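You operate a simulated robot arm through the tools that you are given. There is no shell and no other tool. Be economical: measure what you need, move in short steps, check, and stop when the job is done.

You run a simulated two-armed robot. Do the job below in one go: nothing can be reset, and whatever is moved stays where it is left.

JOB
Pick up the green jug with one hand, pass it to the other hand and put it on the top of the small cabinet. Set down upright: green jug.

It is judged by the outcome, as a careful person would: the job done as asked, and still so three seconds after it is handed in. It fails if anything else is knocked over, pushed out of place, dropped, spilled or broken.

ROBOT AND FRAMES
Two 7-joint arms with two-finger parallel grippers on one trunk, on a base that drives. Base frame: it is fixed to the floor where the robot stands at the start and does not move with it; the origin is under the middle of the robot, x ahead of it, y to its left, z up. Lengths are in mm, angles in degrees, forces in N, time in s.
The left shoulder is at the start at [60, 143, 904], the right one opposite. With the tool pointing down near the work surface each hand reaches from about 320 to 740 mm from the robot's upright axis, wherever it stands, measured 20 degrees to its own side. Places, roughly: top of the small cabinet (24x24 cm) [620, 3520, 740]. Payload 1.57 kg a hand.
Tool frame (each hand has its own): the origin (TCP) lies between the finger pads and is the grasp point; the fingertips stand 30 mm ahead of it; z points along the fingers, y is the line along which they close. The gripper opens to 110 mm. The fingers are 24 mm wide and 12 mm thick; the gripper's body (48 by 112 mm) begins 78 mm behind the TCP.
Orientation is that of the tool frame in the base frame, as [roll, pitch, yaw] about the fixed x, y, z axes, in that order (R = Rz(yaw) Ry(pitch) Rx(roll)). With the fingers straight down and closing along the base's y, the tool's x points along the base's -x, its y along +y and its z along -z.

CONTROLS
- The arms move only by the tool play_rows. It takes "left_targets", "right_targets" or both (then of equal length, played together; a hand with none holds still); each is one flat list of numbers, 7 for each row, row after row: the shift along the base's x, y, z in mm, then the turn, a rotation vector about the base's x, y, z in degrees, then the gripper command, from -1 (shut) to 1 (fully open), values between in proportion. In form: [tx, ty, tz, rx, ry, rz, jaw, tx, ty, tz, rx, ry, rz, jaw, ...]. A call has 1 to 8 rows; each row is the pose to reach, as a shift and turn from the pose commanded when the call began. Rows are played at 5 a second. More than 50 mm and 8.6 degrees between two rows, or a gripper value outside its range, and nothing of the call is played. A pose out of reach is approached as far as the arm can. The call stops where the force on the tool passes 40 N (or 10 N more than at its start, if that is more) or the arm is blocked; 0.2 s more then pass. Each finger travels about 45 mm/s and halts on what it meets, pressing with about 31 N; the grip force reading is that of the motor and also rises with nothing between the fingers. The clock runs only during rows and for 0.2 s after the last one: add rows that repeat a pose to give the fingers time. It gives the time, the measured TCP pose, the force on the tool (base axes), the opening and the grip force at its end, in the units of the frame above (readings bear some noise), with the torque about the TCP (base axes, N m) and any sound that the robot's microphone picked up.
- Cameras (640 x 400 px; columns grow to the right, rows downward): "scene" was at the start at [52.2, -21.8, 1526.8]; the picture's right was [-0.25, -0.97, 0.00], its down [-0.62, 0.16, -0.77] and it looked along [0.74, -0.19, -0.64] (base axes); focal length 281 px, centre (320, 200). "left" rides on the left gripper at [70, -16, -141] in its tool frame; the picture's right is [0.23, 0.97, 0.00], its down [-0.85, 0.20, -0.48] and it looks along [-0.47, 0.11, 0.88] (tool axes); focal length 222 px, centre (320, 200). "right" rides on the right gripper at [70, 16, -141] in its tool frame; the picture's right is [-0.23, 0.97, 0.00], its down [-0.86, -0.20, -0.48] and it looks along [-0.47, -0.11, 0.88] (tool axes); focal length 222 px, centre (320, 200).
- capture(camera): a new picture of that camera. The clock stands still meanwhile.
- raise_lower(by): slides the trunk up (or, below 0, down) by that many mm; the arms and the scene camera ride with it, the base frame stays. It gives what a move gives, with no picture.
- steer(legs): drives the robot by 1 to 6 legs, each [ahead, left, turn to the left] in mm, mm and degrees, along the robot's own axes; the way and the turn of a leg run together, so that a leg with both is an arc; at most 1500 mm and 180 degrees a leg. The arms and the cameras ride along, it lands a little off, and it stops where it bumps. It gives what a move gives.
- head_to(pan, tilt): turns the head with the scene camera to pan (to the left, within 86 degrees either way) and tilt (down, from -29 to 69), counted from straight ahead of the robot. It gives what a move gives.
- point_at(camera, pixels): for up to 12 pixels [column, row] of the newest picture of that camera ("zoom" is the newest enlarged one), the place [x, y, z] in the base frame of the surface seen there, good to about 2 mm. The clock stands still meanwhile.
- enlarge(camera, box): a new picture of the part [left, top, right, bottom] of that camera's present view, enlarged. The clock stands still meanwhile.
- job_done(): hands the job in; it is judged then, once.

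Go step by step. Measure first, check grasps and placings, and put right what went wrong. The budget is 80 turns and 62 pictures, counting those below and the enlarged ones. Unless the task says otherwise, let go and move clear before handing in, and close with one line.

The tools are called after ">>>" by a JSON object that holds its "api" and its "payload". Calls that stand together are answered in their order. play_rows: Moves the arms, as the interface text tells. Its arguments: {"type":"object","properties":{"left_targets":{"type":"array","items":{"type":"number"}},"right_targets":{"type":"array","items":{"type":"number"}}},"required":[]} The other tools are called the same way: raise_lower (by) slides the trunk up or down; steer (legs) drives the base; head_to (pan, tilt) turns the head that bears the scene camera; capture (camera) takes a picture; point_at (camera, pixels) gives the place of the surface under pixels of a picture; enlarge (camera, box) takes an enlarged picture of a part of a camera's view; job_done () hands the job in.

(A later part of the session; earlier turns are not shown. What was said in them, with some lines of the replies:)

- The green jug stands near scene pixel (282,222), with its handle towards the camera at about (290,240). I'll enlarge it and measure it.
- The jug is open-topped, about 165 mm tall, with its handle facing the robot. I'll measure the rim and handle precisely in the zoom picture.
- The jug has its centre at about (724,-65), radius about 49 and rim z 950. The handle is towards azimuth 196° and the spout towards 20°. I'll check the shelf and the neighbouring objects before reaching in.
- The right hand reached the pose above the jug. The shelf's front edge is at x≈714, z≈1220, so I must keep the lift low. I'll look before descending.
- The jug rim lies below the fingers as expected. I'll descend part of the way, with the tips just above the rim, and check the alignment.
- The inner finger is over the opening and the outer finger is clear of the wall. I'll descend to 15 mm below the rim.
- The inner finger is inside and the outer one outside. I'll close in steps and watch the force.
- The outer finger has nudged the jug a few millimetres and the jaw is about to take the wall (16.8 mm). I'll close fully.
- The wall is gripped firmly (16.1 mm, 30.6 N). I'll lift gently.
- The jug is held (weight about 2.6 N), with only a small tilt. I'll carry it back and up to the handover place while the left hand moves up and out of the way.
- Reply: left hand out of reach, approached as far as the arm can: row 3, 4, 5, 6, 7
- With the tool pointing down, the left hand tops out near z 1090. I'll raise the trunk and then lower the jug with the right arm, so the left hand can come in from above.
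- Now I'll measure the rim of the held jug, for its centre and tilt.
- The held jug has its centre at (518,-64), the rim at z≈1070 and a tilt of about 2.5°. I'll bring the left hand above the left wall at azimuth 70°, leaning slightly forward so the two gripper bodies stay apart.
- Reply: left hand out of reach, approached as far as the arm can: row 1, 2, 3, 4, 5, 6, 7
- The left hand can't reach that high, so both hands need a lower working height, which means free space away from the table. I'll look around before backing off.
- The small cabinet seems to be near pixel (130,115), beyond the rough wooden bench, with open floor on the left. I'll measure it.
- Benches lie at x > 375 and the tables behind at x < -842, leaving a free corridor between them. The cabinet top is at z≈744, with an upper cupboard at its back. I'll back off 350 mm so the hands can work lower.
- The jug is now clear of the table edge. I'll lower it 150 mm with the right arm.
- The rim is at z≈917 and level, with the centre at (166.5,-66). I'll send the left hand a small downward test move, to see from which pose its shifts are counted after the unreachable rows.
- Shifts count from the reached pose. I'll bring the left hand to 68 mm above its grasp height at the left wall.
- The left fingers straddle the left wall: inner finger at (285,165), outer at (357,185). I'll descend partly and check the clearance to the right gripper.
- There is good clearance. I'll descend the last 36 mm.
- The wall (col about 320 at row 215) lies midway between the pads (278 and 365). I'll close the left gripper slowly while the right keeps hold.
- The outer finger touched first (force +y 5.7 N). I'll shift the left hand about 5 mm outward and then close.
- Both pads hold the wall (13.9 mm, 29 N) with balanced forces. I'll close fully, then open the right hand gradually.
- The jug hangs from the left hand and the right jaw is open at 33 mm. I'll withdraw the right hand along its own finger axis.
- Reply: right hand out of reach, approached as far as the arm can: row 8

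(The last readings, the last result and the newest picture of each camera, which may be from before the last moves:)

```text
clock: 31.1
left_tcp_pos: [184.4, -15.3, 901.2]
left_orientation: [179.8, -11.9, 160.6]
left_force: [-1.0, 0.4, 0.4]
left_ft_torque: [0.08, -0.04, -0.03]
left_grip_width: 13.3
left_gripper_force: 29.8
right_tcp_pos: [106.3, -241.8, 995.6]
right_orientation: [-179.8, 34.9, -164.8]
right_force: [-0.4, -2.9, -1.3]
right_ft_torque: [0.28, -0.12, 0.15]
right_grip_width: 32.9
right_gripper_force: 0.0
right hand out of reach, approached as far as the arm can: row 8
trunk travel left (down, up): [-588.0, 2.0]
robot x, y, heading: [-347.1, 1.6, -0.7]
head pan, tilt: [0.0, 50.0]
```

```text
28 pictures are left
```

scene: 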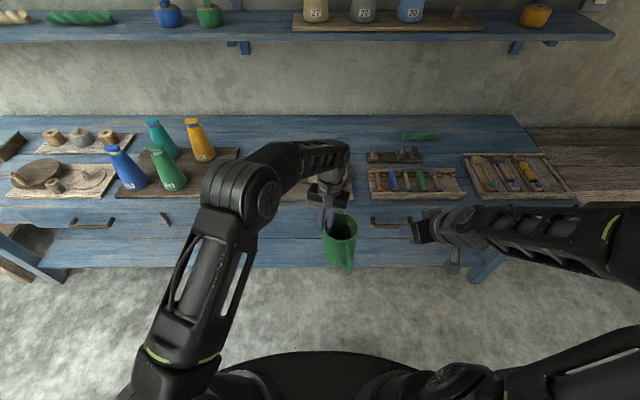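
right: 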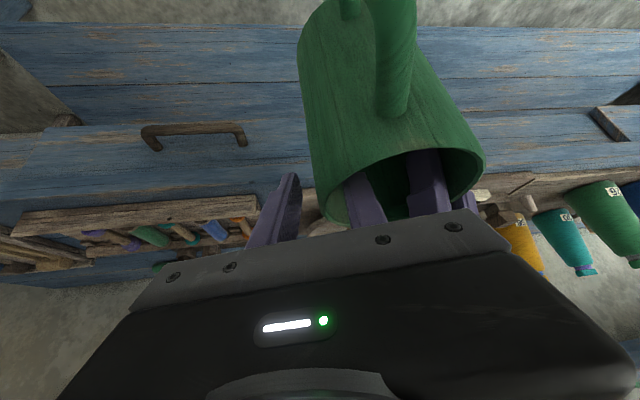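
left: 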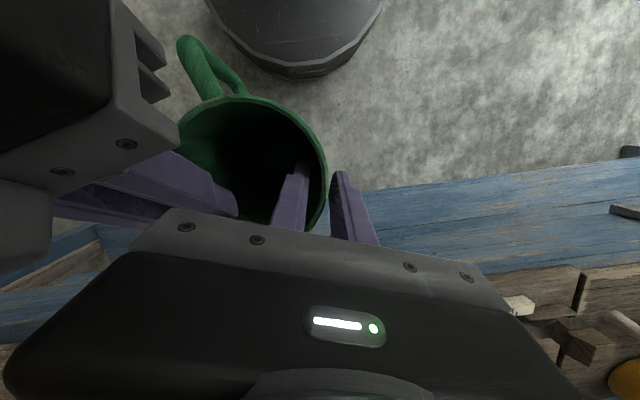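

The jug hangs from the left hand alone. I'll check its tilt.

>>> {"api": "enlarge", "payload": {"camera": "scene", "box": [276, 170, 404, 280]}}

```text
3.64 times, centred on (340, 225) of scene
```

zoom: 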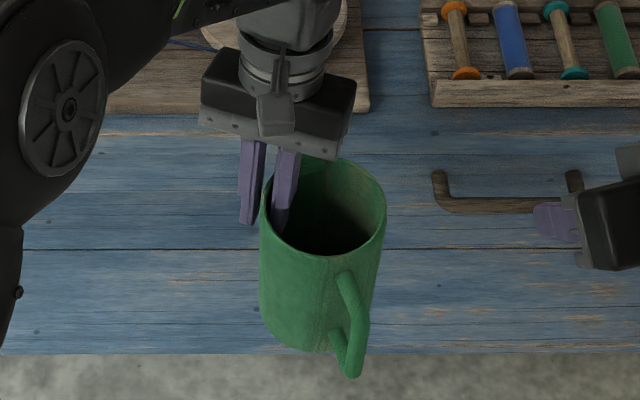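

>>> {"api": "point_at", "payload": {"camera": "zoom", "pixels": [[264, 215], [272, 232], [290, 247], [312, 254], [340, 254], [362, 243], [378, 228], [384, 205], [378, 185], [360, 168], [265, 290], [370, 300]]}}

```text
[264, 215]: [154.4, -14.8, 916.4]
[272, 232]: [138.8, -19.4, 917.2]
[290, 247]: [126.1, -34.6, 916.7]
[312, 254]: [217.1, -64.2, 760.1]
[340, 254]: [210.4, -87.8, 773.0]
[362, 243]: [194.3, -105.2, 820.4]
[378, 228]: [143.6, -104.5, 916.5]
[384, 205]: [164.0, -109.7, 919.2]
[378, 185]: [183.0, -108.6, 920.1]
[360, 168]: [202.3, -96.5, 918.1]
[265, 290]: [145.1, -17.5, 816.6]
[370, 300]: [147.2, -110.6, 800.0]
```

The rim is level within about 2°, so the jug is held well by the left hand. I'll strafe left along the corridor towards the cabinet, checking midway.

>>> {"api": "steer", "payload": {"legs": [[0, 1200, 0.7], [0, 1000, 0]]}}

>>> {"api": "head_to", "payload": {"pan": 50, "tilt": 30}}

>>> {"api": "capture", "payload": {"camera": "scene"}}

```text
clock: 42.1
left_tcp_pos: [149.5, 2211.6, 901.0]
left_orientation: [179.8, -11.9, 162.6]
left_force: [0.6, -0.3, -0.5]
left_ft_torque: [0.13, -0.09, -0.01]
left_grip_width: 13.4
left_gripper_force: 29.8
right_tcp_pos: [78.0, 1978.8, 995.2]
right_orientation: [-179.9, 34.8, -163.1]
right_force: [0.9, -0.1, 0.0]
right_ft_torque: [0.01, -0.01, 0.01]
right_grip_width: 33.1
right_gripper_force: 0.1
trunk travel left (down, up): [-588.0, 2.0]
robot x, y, heading: [-380.8, 2209.9, 1.8]
head pan, tilt: [0.0, 50.0]
```

```text
clock: 43.2
left_tcp_pos: [150.8, 2210.9, 901.3]
left_orientation: [179.7, -11.9, 162.6]
left_force: [0.7, -0.3, -0.1]
left_ft_torque: [0.14, -0.09, 0.0]
left_grip_width: 13.1
left_gripper_force: 30.1
right_tcp_pos: [78.3, 1979.5, 996.1]
right_orientation: [-179.8, 34.8, -163.1]
right_force: [0.1, 0.2, -0.1]
right_ft_torque: [-0.04, 0.0, 0.02]
right_grip_width: 32.8
right_gripper_force: 0.0
trunk travel left (down, up): [-588.0, 2.0]
robot x, y, heading: [-385.3, 2209.5, 1.8]
head pan, tilt: [50.0, 30.0]
```

```text
26 pictures are left
```

scene: 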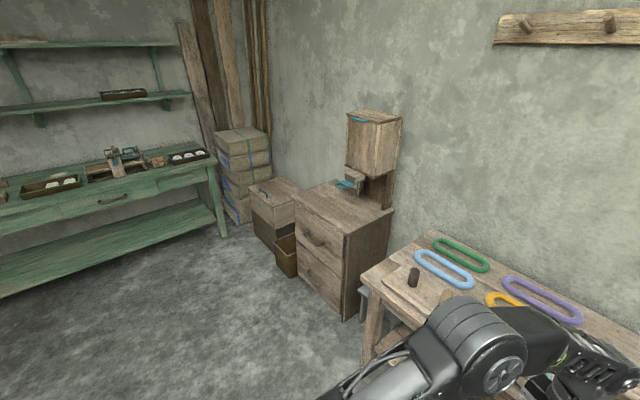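

The small cabinet is ahead, its top around (345,198), with an upper cupboard at the back. I'll measure it.

>>> {"api": "point_at", "payload": {"camera": "scene", "pixels": [[345, 205], [298, 198], [345, 234], [394, 212], [325, 183], [360, 195], [378, 200], [275, 190], [348, 168], [395, 175], [372, 113], [349, 184]]}}

>>> {"api": "enlarge", "payload": {"camera": "scene", "box": [240, 90, 432, 210]}}

```text
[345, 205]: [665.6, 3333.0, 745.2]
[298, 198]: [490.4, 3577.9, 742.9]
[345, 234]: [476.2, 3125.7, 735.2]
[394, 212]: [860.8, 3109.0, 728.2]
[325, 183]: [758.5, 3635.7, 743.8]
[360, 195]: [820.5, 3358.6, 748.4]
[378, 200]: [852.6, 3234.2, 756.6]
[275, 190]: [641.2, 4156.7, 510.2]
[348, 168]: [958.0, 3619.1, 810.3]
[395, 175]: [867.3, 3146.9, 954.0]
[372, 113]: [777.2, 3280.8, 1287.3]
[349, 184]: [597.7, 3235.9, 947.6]
```

```text
3.33 times, centred on (336, 150) of scene
```

zoom: 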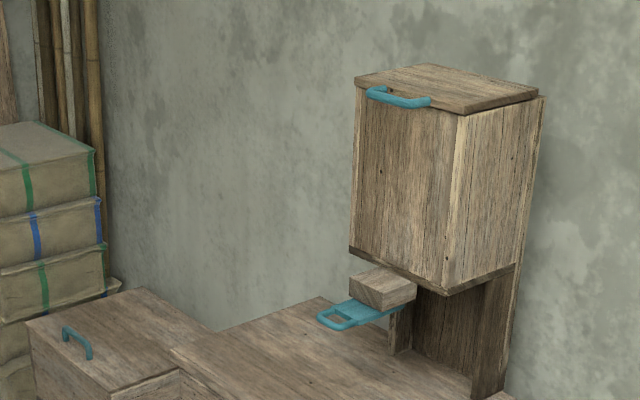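

The cabinet top spans x 476–860 and y 3110–3640 at z≈745. A hopper with a teal lever stands at y < 3400, so the free spot is around (585,3510). I'll raise the jug 60 mm for clearance and measure the low boxes on the left.

>>> {"api": "point_at", "payload": {"camera": "scene", "pixels": [[285, 262], [290, 275], [255, 230], [250, 190], [300, 270], [318, 240], [370, 330], [225, 235], [340, 318]]}}

>>> {"api": "play_rows", "payload": {"left_targets": [0, 0, 15, 0, 0, 0, -1, 0, 0, 30, 0, 0, 0, -1, 0, 0, 45, 0, 0, 0, -1, 0, 0, 60, 0, 0, 0, -1, 0, 0, 60, 0, 0, 0, -1], "right_targets": [0, -10, 0, 0, 3, 0, 0, 0, -20, 0, 0, 6, 0, 0, -5, -30, 0, 0, 9, 0, 0, -10, -40, 0, 0, 12, 0, 0, -10, -40, 0, 0, 12, 0, 0]}}

```text
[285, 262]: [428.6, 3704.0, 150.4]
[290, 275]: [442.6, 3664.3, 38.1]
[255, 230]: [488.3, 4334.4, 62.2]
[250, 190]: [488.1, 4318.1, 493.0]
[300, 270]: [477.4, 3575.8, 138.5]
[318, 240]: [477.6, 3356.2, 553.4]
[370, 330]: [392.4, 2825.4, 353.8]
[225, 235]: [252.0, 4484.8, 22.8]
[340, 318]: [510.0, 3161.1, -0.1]
```

```text
clock: 44.4
left_tcp_pos: [149.6, 2211.2, 960.5]
left_orientation: [179.7, -11.8, 162.7]
left_force: [0.2, 0.0, -1.8]
left_ft_torque: [0.16, -0.06, 0.01]
left_grip_width: 13.1
left_gripper_force: 30.1
right_tcp_pos: [69.3, 1939.3, 994.8]
right_orientation: [176.3, 23.2, -165.0]
right_force: [0.5, 0.5, 0.4]
right_ft_torque: [0.01, -0.02, -0.02]
right_grip_width: 55.0
right_gripper_force: 0.1
trunk travel left (down, up): [-588.0, 2.0]
robot x, y, heading: [-384.6, 2210.4, 1.8]
head pan, tilt: [50.0, 30.0]
```

The lift is fine and the floor is clear up to x≈430. I'll strafe the rest of the way and then look before going forward.

>>> {"api": "steer", "payload": {"legs": [[0, 1355, -1.8]]}}

>>> {"api": "head_to", "payload": {"pan": 0, "tilt": 35}}

>>> {"api": "capture", "payload": {"camera": "scene"}}

```text
clock: 51.2
left_tcp_pos: [113.9, 3555.7, 960.6]
left_orientation: [179.8, -12.0, 161.8]
left_force: [-0.1, 0.0, -3.0]
left_ft_torque: [0.14, -0.05, 0.01]
left_grip_width: 13.0
left_gripper_force: 29.9
right_tcp_pos: [30.3, 3284.3, 997.0]
right_orientation: [176.4, 23.3, -165.6]
right_force: [-0.1, -0.5, 0.2]
right_ft_torque: [0.01, 0.02, -0.03]
right_grip_width: 55.1
right_gripper_force: 0.1
trunk travel left (down, up): [-588.0, 2.0]
robot x, y, heading: [-417.3, 3560.2, 1.4]
head pan, tilt: [50.0, 30.0]
```

```text
clock: 52.4
left_tcp_pos: [113.7, 3556.7, 960.5]
left_orientation: [179.7, -11.9, 161.9]
left_force: [0.0, -0.1, -2.7]
left_ft_torque: [0.14, -0.07, 0.02]
left_grip_width: 13.4
left_gripper_force: 29.7
right_tcp_pos: [29.8, 3284.3, 995.4]
right_orientation: [176.2, 23.4, -165.5]
right_force: [-0.4, 0.3, -0.2]
right_ft_torque: [0.02, 0.01, 0.0]
right_grip_width: 55.1
right_gripper_force: 0.0
trunk travel left (down, up): [-588.0, 2.0]
robot x, y, heading: [-420.9, 3560.6, 1.2]
head pan, tilt: [0.0, 35.0]
```

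```text
24 pictures are left
```

scene: 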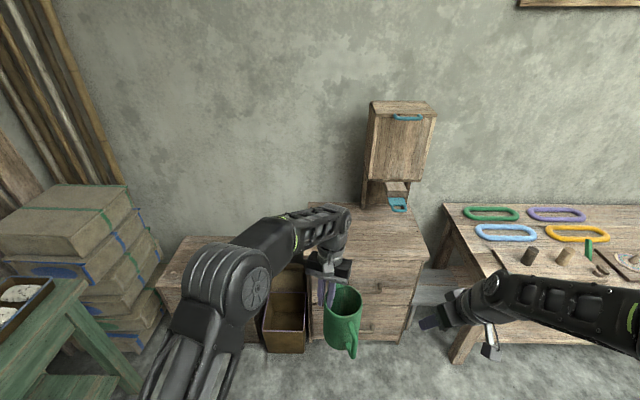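

The cabinet is straight ahead, with its top at columns 310–425 and the hopper at back right. I'll measure the free top area from here.

>>> {"api": "point_at", "payload": {"camera": "scene", "pixels": [[322, 204], [360, 210], [360, 230], [370, 255], [425, 262], [400, 230], [415, 215], [372, 205], [398, 205], [400, 180], [345, 265], [370, 262]]}}

>>> {"api": "enlarge", "payload": {"camera": "scene", "box": [272, 170, 464, 290]}}

```text
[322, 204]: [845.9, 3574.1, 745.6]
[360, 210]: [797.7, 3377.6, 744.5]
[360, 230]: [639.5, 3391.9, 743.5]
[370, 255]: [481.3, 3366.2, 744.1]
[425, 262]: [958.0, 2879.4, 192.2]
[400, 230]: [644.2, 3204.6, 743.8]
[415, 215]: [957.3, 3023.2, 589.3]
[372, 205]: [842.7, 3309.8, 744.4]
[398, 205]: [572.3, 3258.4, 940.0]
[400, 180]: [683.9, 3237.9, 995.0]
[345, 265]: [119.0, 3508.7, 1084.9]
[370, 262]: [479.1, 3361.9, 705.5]
```

```text
3.33 times, centred on (368, 230) of scene
```

zoom: 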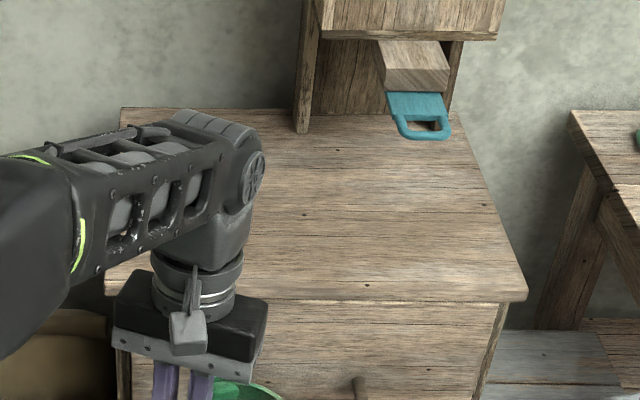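

The top is clear left of the hopper, z 744. I'll drive forward 400 mm; the jug's bottom is about 60 mm above the top.

>>> {"api": "steer", "payload": {"legs": [[400, 0, -1.2]]}}

>>> {"api": "capture", "payload": {"camera": "scene"}}

```text
clock: 54.9
left_tcp_pos: [514.3, 3550.7, 960.1]
left_orientation: [179.7, -11.9, 160.8]
left_force: [-0.1, -0.3, -3.0]
left_ft_torque: [0.16, -0.02, -0.01]
left_grip_width: 12.8
left_gripper_force: 30.1
right_tcp_pos: [425.7, 3279.7, 995.9]
right_orientation: [176.3, 23.2, -166.6]
right_force: [-0.2, -0.5, -0.3]
right_ft_torque: [-0.02, -0.01, 0.04]
right_grip_width: 55.1
right_gripper_force: 0.0
trunk travel left (down, up): [-588.0, 2.0]
robot x, y, heading: [-18.4, 3562.0, 0.1]
head pan, tilt: [0.0, 35.0]
```

```text
22 pictures are left
```

scene: 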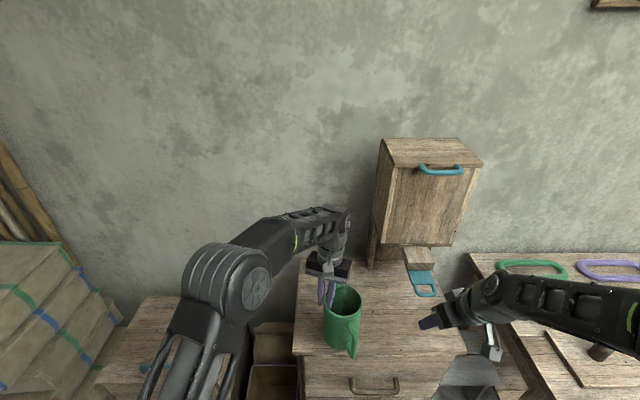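

The robot is in place. I'll extend the left arm 105 mm forward over the top and measure the jug.

>>> {"api": "play_rows", "payload": {"left_targets": [26, 0, 0, 0, 0, 0, -1, 52, 0, 0, 0, 0, 0, -1, 79, 0, 0, 0, 0, 0, -1, 105, 0, 0, 0, 0, 0, -1, 105, 0, 0, 0, 0, 0, -1]}}

>>> {"api": "enlarge", "payload": {"camera": "scene", "box": [272, 230, 432, 330]}}

```text
clock: 56.1
left_tcp_pos: [549.8, 3550.4, 961.5]
left_orientation: [179.7, -11.7, 160.9]
left_force: [-0.3, 0.7, -2.7]
left_ft_torque: [0.12, -0.07, 0.02]
left_grip_width: 13.1
left_gripper_force: 30.0
left hand out of reach, approached as far as the arm can: row 2, 3, 4, 5
right_tcp_pos: [425.4, 3278.8, 994.5]
right_orientation: [176.3, 23.2, -166.7]
right_force: [-1.0, -0.3, 0.3]
right_ft_torque: [-0.03, -0.01, 0.02]
right_grip_width: 55.0
right_gripper_force: 0.1
trunk travel left (down, up): [-588.0, 2.0]
robot x, y, heading: [-19.4, 3563.8, -0.2]
head pan, tilt: [0.0, 35.0]
```

```text
4.00 times, centred on (352, 280) of scene
```

zoom: 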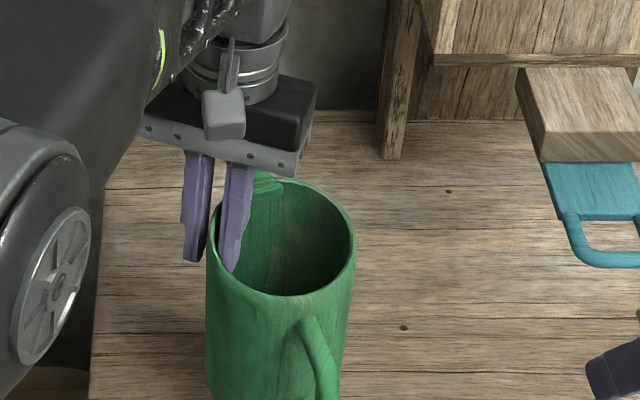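

The arm stopped at x 550, its limit. I'll move the right hand back away from the teal lever, then drive another 60 mm forward.

>>> {"api": "play_rows", "payload": {"right_targets": [-15, -10, 5, 0, 4, 0, 0, -30, -20, 10, 0, 8, 0, 0, -45, -30, 15, 0, 12, 0, 0, -60, -40, 20, 0, 16, 0, 0]}}

>>> {"api": "steer", "payload": {"legs": [[60, 0, 0]]}}

>>> {"api": "capture", "payload": {"camera": "scene"}}

```text
clock: 57.1
left_tcp_pos: [548.6, 3550.0, 962.5]
left_orientation: [179.7, -11.7, 160.8]
left_force: [-0.1, -0.1, -3.4]
left_ft_torque: [0.14, -0.06, 0.0]
left_grip_width: 13.1
left_gripper_force: 29.9
right_tcp_pos: [364.7, 3240.0, 1016.1]
right_orientation: [172.5, 7.5, -167.7]
right_force: [-0.6, -0.2, 0.7]
right_ft_torque: [0.0, -0.01, 0.02]
right_grip_width: 55.0
right_gripper_force: 0.0
trunk travel left (down, up): [-588.0, 2.0]
robot x, y, heading: [-15.9, 3564.9, 0.2]
head pan, tilt: [0.0, 35.0]
```

```text
clock: 58.0
left_tcp_pos: [611.1, 3550.8, 960.2]
left_orientation: [179.7, -11.8, 160.9]
left_force: [0.6, 0.3, -2.8]
left_ft_torque: [0.16, -0.07, 0.01]
left_grip_width: 13.0
left_gripper_force: 30.0
right_tcp_pos: [428.5, 3239.6, 1014.8]
right_orientation: [172.7, 7.6, -167.7]
right_force: [1.0, -1.0, -0.2]
right_ft_torque: [-0.03, 0.03, -0.02]
right_grip_width: 54.9
right_gripper_force: 0.0
trunk travel left (down, up): [-588.0, 2.0]
robot x, y, heading: [40.0, 3564.6, 0.2]
head pan, tilt: [0.0, 35.0]
```

```text
20 pictures are left
```

scene: 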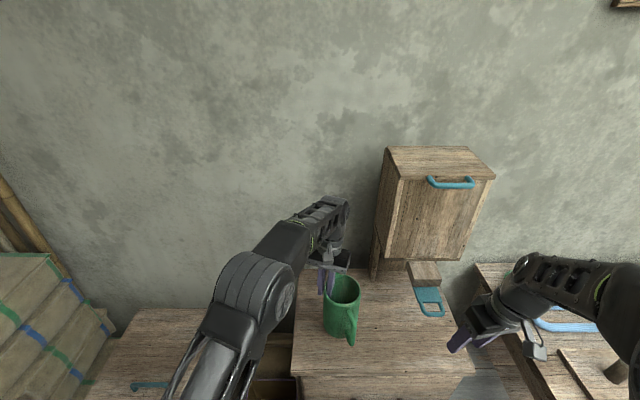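

The jug is over the spot at about (592,3504). I'll enlarge and measure the rim for tilt before lowering.

>>> {"api": "enlarge", "payload": {"camera": "scene", "box": [280, 250, 408, 350]}}

```text
4.00 times, centred on (344, 300) of scene
```

zoom: 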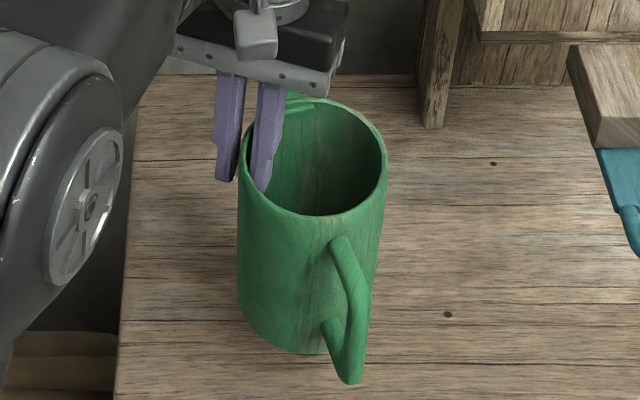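

>>> {"api": "point_at", "payload": {"camera": "zoom", "pixels": [[242, 185], [256, 201], [280, 212], [320, 216], [355, 205], [378, 186], [385, 165], [380, 140], [362, 117], [335, 104], [241, 300], [300, 350]]}}

```text
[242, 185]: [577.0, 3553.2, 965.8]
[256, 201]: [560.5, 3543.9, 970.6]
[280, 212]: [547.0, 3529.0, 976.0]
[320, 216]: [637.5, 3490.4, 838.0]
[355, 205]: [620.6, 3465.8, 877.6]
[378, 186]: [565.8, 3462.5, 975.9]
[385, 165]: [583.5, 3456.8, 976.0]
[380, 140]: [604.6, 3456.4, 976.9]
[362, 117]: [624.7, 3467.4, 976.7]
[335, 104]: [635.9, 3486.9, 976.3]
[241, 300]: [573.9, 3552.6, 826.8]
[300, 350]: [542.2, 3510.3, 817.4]
```

The rim is level (976–977) and the bottom is at about 807, with the top at 744. I'll lower 56 mm first.

>>> {"api": "play_rows", "payload": {"left_targets": [0, 0, -15, 0, 0, 0, -1, 0, 0, -30, 0, 0, 0, -1, 0, 0, -44, 0, 0, 0, -1, 0, 0, -52, 0, 0, 0, -1, 0, 0, -56, 0, 0, 0, -1, 0, 0, -56, 0, 0, 0, -1]}}

>>> {"api": "enlarge", "payload": {"camera": "scene", "box": [280, 260, 408, 360]}}

```text
clock: 59.5
left_tcp_pos: [608.1, 3551.2, 904.2]
left_orientation: [179.8, -11.7, 160.8]
left_force: [0.3, -0.6, -2.4]
left_ft_torque: [0.14, -0.09, -0.02]
left_grip_width: 13.1
left_gripper_force: 29.5
right_tcp_pos: [426.3, 3239.1, 1014.6]
right_orientation: [172.8, 7.7, -167.7]
right_force: [0.0, 0.3, 1.0]
right_ft_torque: [0.01, -0.04, -0.01]
right_grip_width: 55.1
right_gripper_force: 0.1
trunk travel left (down, up): [-588.0, 2.0]
robot x, y, heading: [45.7, 3565.3, 0.0]
head pan, tilt: [0.0, 35.0]
```

```text
4.00 times, centred on (344, 310) of scene
```

zoom: 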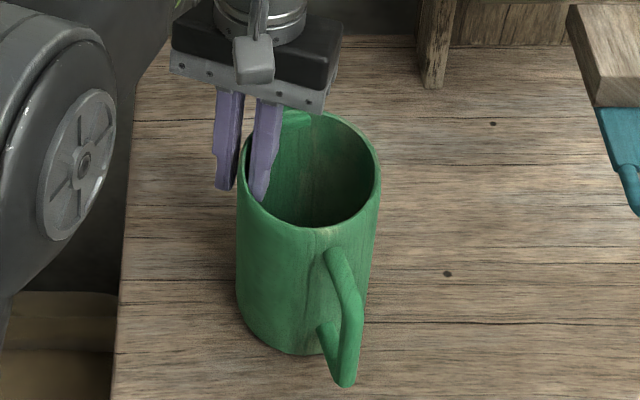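

No contact yet (force z -2.4, jug weight only). I'll lower in small steps.

>>> {"api": "play_rows", "payload": {"left_targets": [0, 0, -1.5, 0, 0, 0, -1, 0, 0, -3, 0, 0, 0, -1, 0, 0, -4.5, 0, 0, 0, -1, 0, 0, -4.5, 0, 0, 0, -1]}}

>>> {"api": "play_rows", "payload": {"left_targets": [0, 0, -1, 0, 0, 0, -1, 0, 0, -2, 0, 0, 0, -1, 0, 0, -2, 0, 0, 0, -1]}}

```text
clock: 60.5
left_tcp_pos: [609.4, 3551.0, 899.4]
left_orientation: [179.8, -11.6, 160.9]
left_force: [-0.5, 0.6, -3.1]
left_ft_torque: [0.08, 0.02, -0.05]
left_grip_width: 12.8
left_gripper_force: 30.2
right_tcp_pos: [426.4, 3240.0, 1015.2]
right_orientation: [172.7, 7.7, -167.7]
right_force: [0.3, -0.4, 0.5]
right_ft_torque: [-0.01, -0.01, 0.0]
right_grip_width: 55.1
right_gripper_force: 0.1
trunk travel left (down, up): [-588.0, 2.0]
robot x, y, heading: [37.7, 3565.0, 0.0]
head pan, tilt: [0.0, 35.0]
```

```text
clock: 61.2
left_tcp_pos: [608.2, 3550.7, 899.3]
left_orientation: [179.7, -11.5, 160.9]
left_force: [1.7, 0.7, 5.5]
left_ft_torque: [-0.09, 0.3, -0.01]
left_grip_width: 13.0
left_gripper_force: 29.8
right_tcp_pos: [425.7, 3240.9, 1014.6]
right_orientation: [172.6, 7.7, -167.7]
right_force: [0.1, 1.0, 0.9]
right_ft_torque: [0.0, -0.03, 0.01]
right_grip_width: 55.2
right_gripper_force: 0.1
trunk travel left (down, up): [-588.0, 2.0]
robot x, y, heading: [44.3, 3566.0, -0.0]
head pan, tilt: [0.0, 35.0]
```

The jug rests on the top (force z now +5.5 N). I'll open the left jaw gradually.

>>> {"api": "play_rows", "payload": {"left_targets": [0, 0, 0, 0, 0, 0, -0.76, 0, 0, 0, 0, 0, 0, -0.7, 0, 0, 0, 0, 0, 0, -0.6, 0, 0, 0, 0, 0, 0, -0.5, 0, 0, 0, 0, 0, 0, -0.4, 0, 0, 0, 0, 0, 0, -0.4]}}

>>> {"api": "enlarge", "payload": {"camera": "scene", "box": [280, 260, 408, 360]}}

>>> {"api": "capture", "payload": {"camera": "left"}}

```text
clock: 62.6
left_tcp_pos: [608.5, 3549.7, 899.6]
left_orientation: [179.8, -11.8, 160.7]
left_force: [-0.2, 0.2, 0.0]
left_ft_torque: [0.01, 0.02, 0.0]
left_grip_width: 33.0
left_gripper_force: 0.1
right_tcp_pos: [426.3, 3239.7, 1014.9]
right_orientation: [172.7, 7.7, -167.6]
right_force: [1.4, -0.1, 0.0]
right_ft_torque: [0.02, 0.02, 0.0]
right_grip_width: 54.9
right_gripper_force: 0.1
trunk travel left (down, up): [-588.0, 2.0]
robot x, y, heading: [42.7, 3563.7, 0.5]
head pan, tilt: [0.0, 35.0]
```

```text
4.00 times, centred on (344, 310) of scene
```

zoom: 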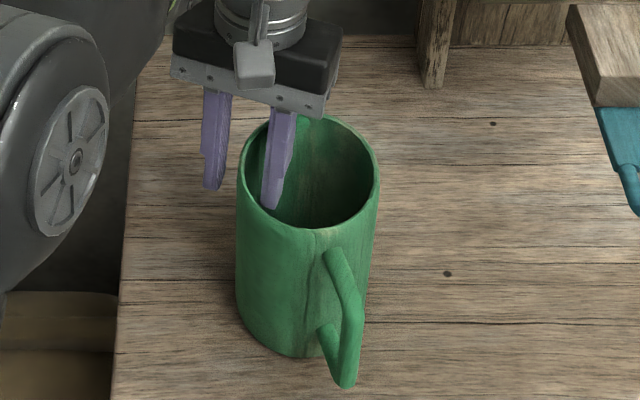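

```text
16 pictures are left
```

left: 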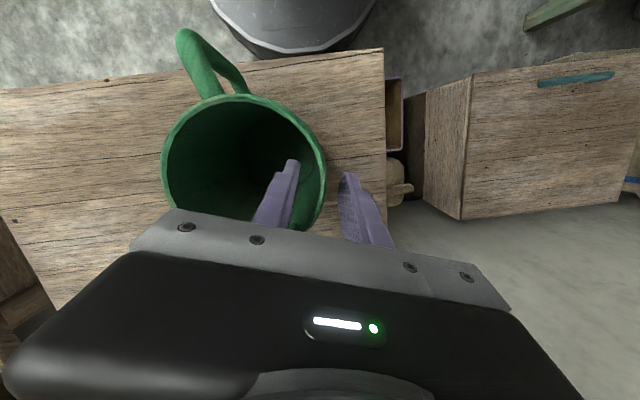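

Both pads are clear of the wall and the jug stands. I'll raise the left hand straight up in steps.

>>> {"api": "play_rows", "payload": {"left_targets": [0, 0, 12, 0, 0, 0, -0.4, 0, 0, 24, 0, 0, 0, -0.4, 0, 0, 36, 0, 0, 0, -0.4, 0, 0, 50, 0, 0, 0, -0.4, 0, 0, 65, 0, 0, 0, -0.4, 0, 0, 85, 0, 0, 0, -0.4]}}

>>> {"api": "capture", "payload": {"camera": "scene"}}

```text
clock: 64.0
left_tcp_pos: [607.7, 3551.7, 964.2]
left_orientation: [179.8, -11.4, 160.9]
left_force: [0.7, 0.2, 0.9]
left_ft_torque: [0.02, 0.01, 0.02]
left_grip_width: 33.1
left_gripper_force: 0.1
left hand out of reach, approached as far as the arm can: row 6
right_tcp_pos: [426.0, 3240.6, 1014.8]
right_orientation: [172.7, 7.6, -167.8]
right_force: [0.6, 0.3, -1.2]
right_ft_torque: [0.0, 0.03, 0.0]
right_grip_width: 54.8
right_gripper_force: 0.1
trunk travel left (down, up): [-588.0, 2.0]
robot x, y, heading: [42.0, 3564.9, -0.0]
head pan, tilt: [0.0, 35.0]
```

```text
15 pictures are left
```

scene: 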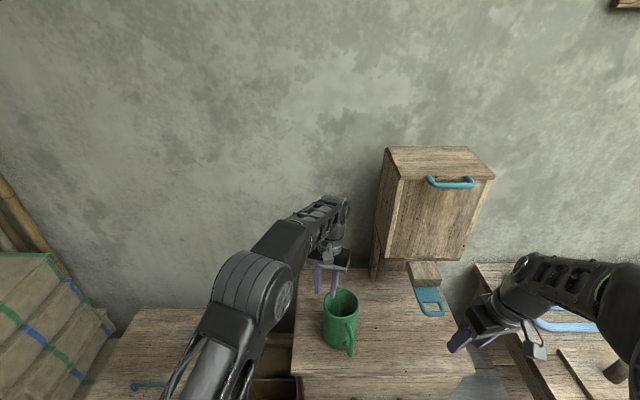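

The fingertips are about 20 mm above the rim. I'll move the left hand sideways away from the jug.

>>> {"api": "play_rows", "payload": {"left_targets": [0, 20, 2, 0, 0, 0, -0.4, -5, 45, 4, 0, 0, 0, -0.4, -10, 75, 6, 0, 0, 0, -0.4, -15, 105, 8, 0, 0, 0, -0.4]}}

>>> {"api": "enlarge", "payload": {"camera": "scene", "box": [264, 250, 424, 370]}}

```text
clock: 65.0
left_tcp_pos: [592.8, 3656.6, 972.4]
left_orientation: [179.7, -11.6, 160.8]
left_force: [0.2, 0.2, -0.4]
left_ft_torque: [0.02, -0.01, -0.03]
left_grip_width: 33.0
left_gripper_force: 0.0
right_tcp_pos: [426.2, 3240.3, 1014.9]
right_orientation: [172.7, 7.7, -167.7]
right_force: [-0.5, -0.5, -0.2]
right_ft_torque: [0.0, -0.02, 0.01]
right_grip_width: 54.9
right_gripper_force: 0.1
trunk travel left (down, up): [-588.0, 2.0]
robot x, y, heading: [40.9, 3562.4, -0.1]
head pan, tilt: [0.0, 35.0]
```

```text
3.33 times, centred on (344, 310) of scene
```

zoom: 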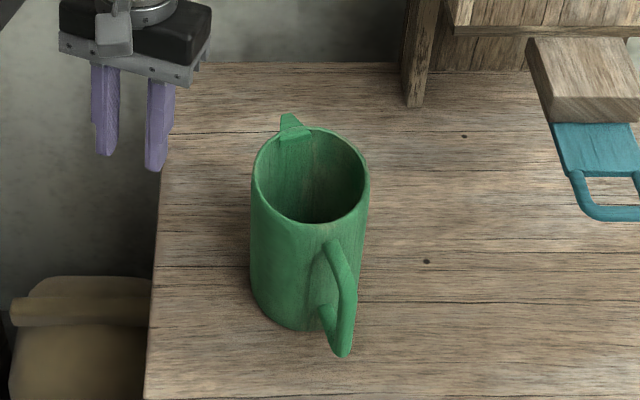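

The jug stands free on the cabinet top. One last check that it is upright, from its rim heights.

>>> {"api": "point_at", "payload": {"camera": "zoom", "pixels": [[255, 185], [270, 208], [366, 160], [345, 140], [355, 205], [262, 300]]}}

```text
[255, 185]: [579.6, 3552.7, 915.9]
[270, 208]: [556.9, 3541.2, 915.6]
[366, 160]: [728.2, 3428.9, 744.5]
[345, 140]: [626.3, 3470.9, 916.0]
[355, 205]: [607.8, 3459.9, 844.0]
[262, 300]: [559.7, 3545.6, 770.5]
```

The rim is level at z≈916, so the jug stands upright on the cabinet top, and both hands are clear. I'm handing in.

>>> {"api": "job_done", "payload": {}}

```text
The job is handed in.
```

I picked up the green jug with the right hand, passed it to the left in mid-air, and set it upright on top of the small cabinet. After release its rim measured level at about z 916. I let go, moved both hands clear, and saw nothing else knocked or moved.
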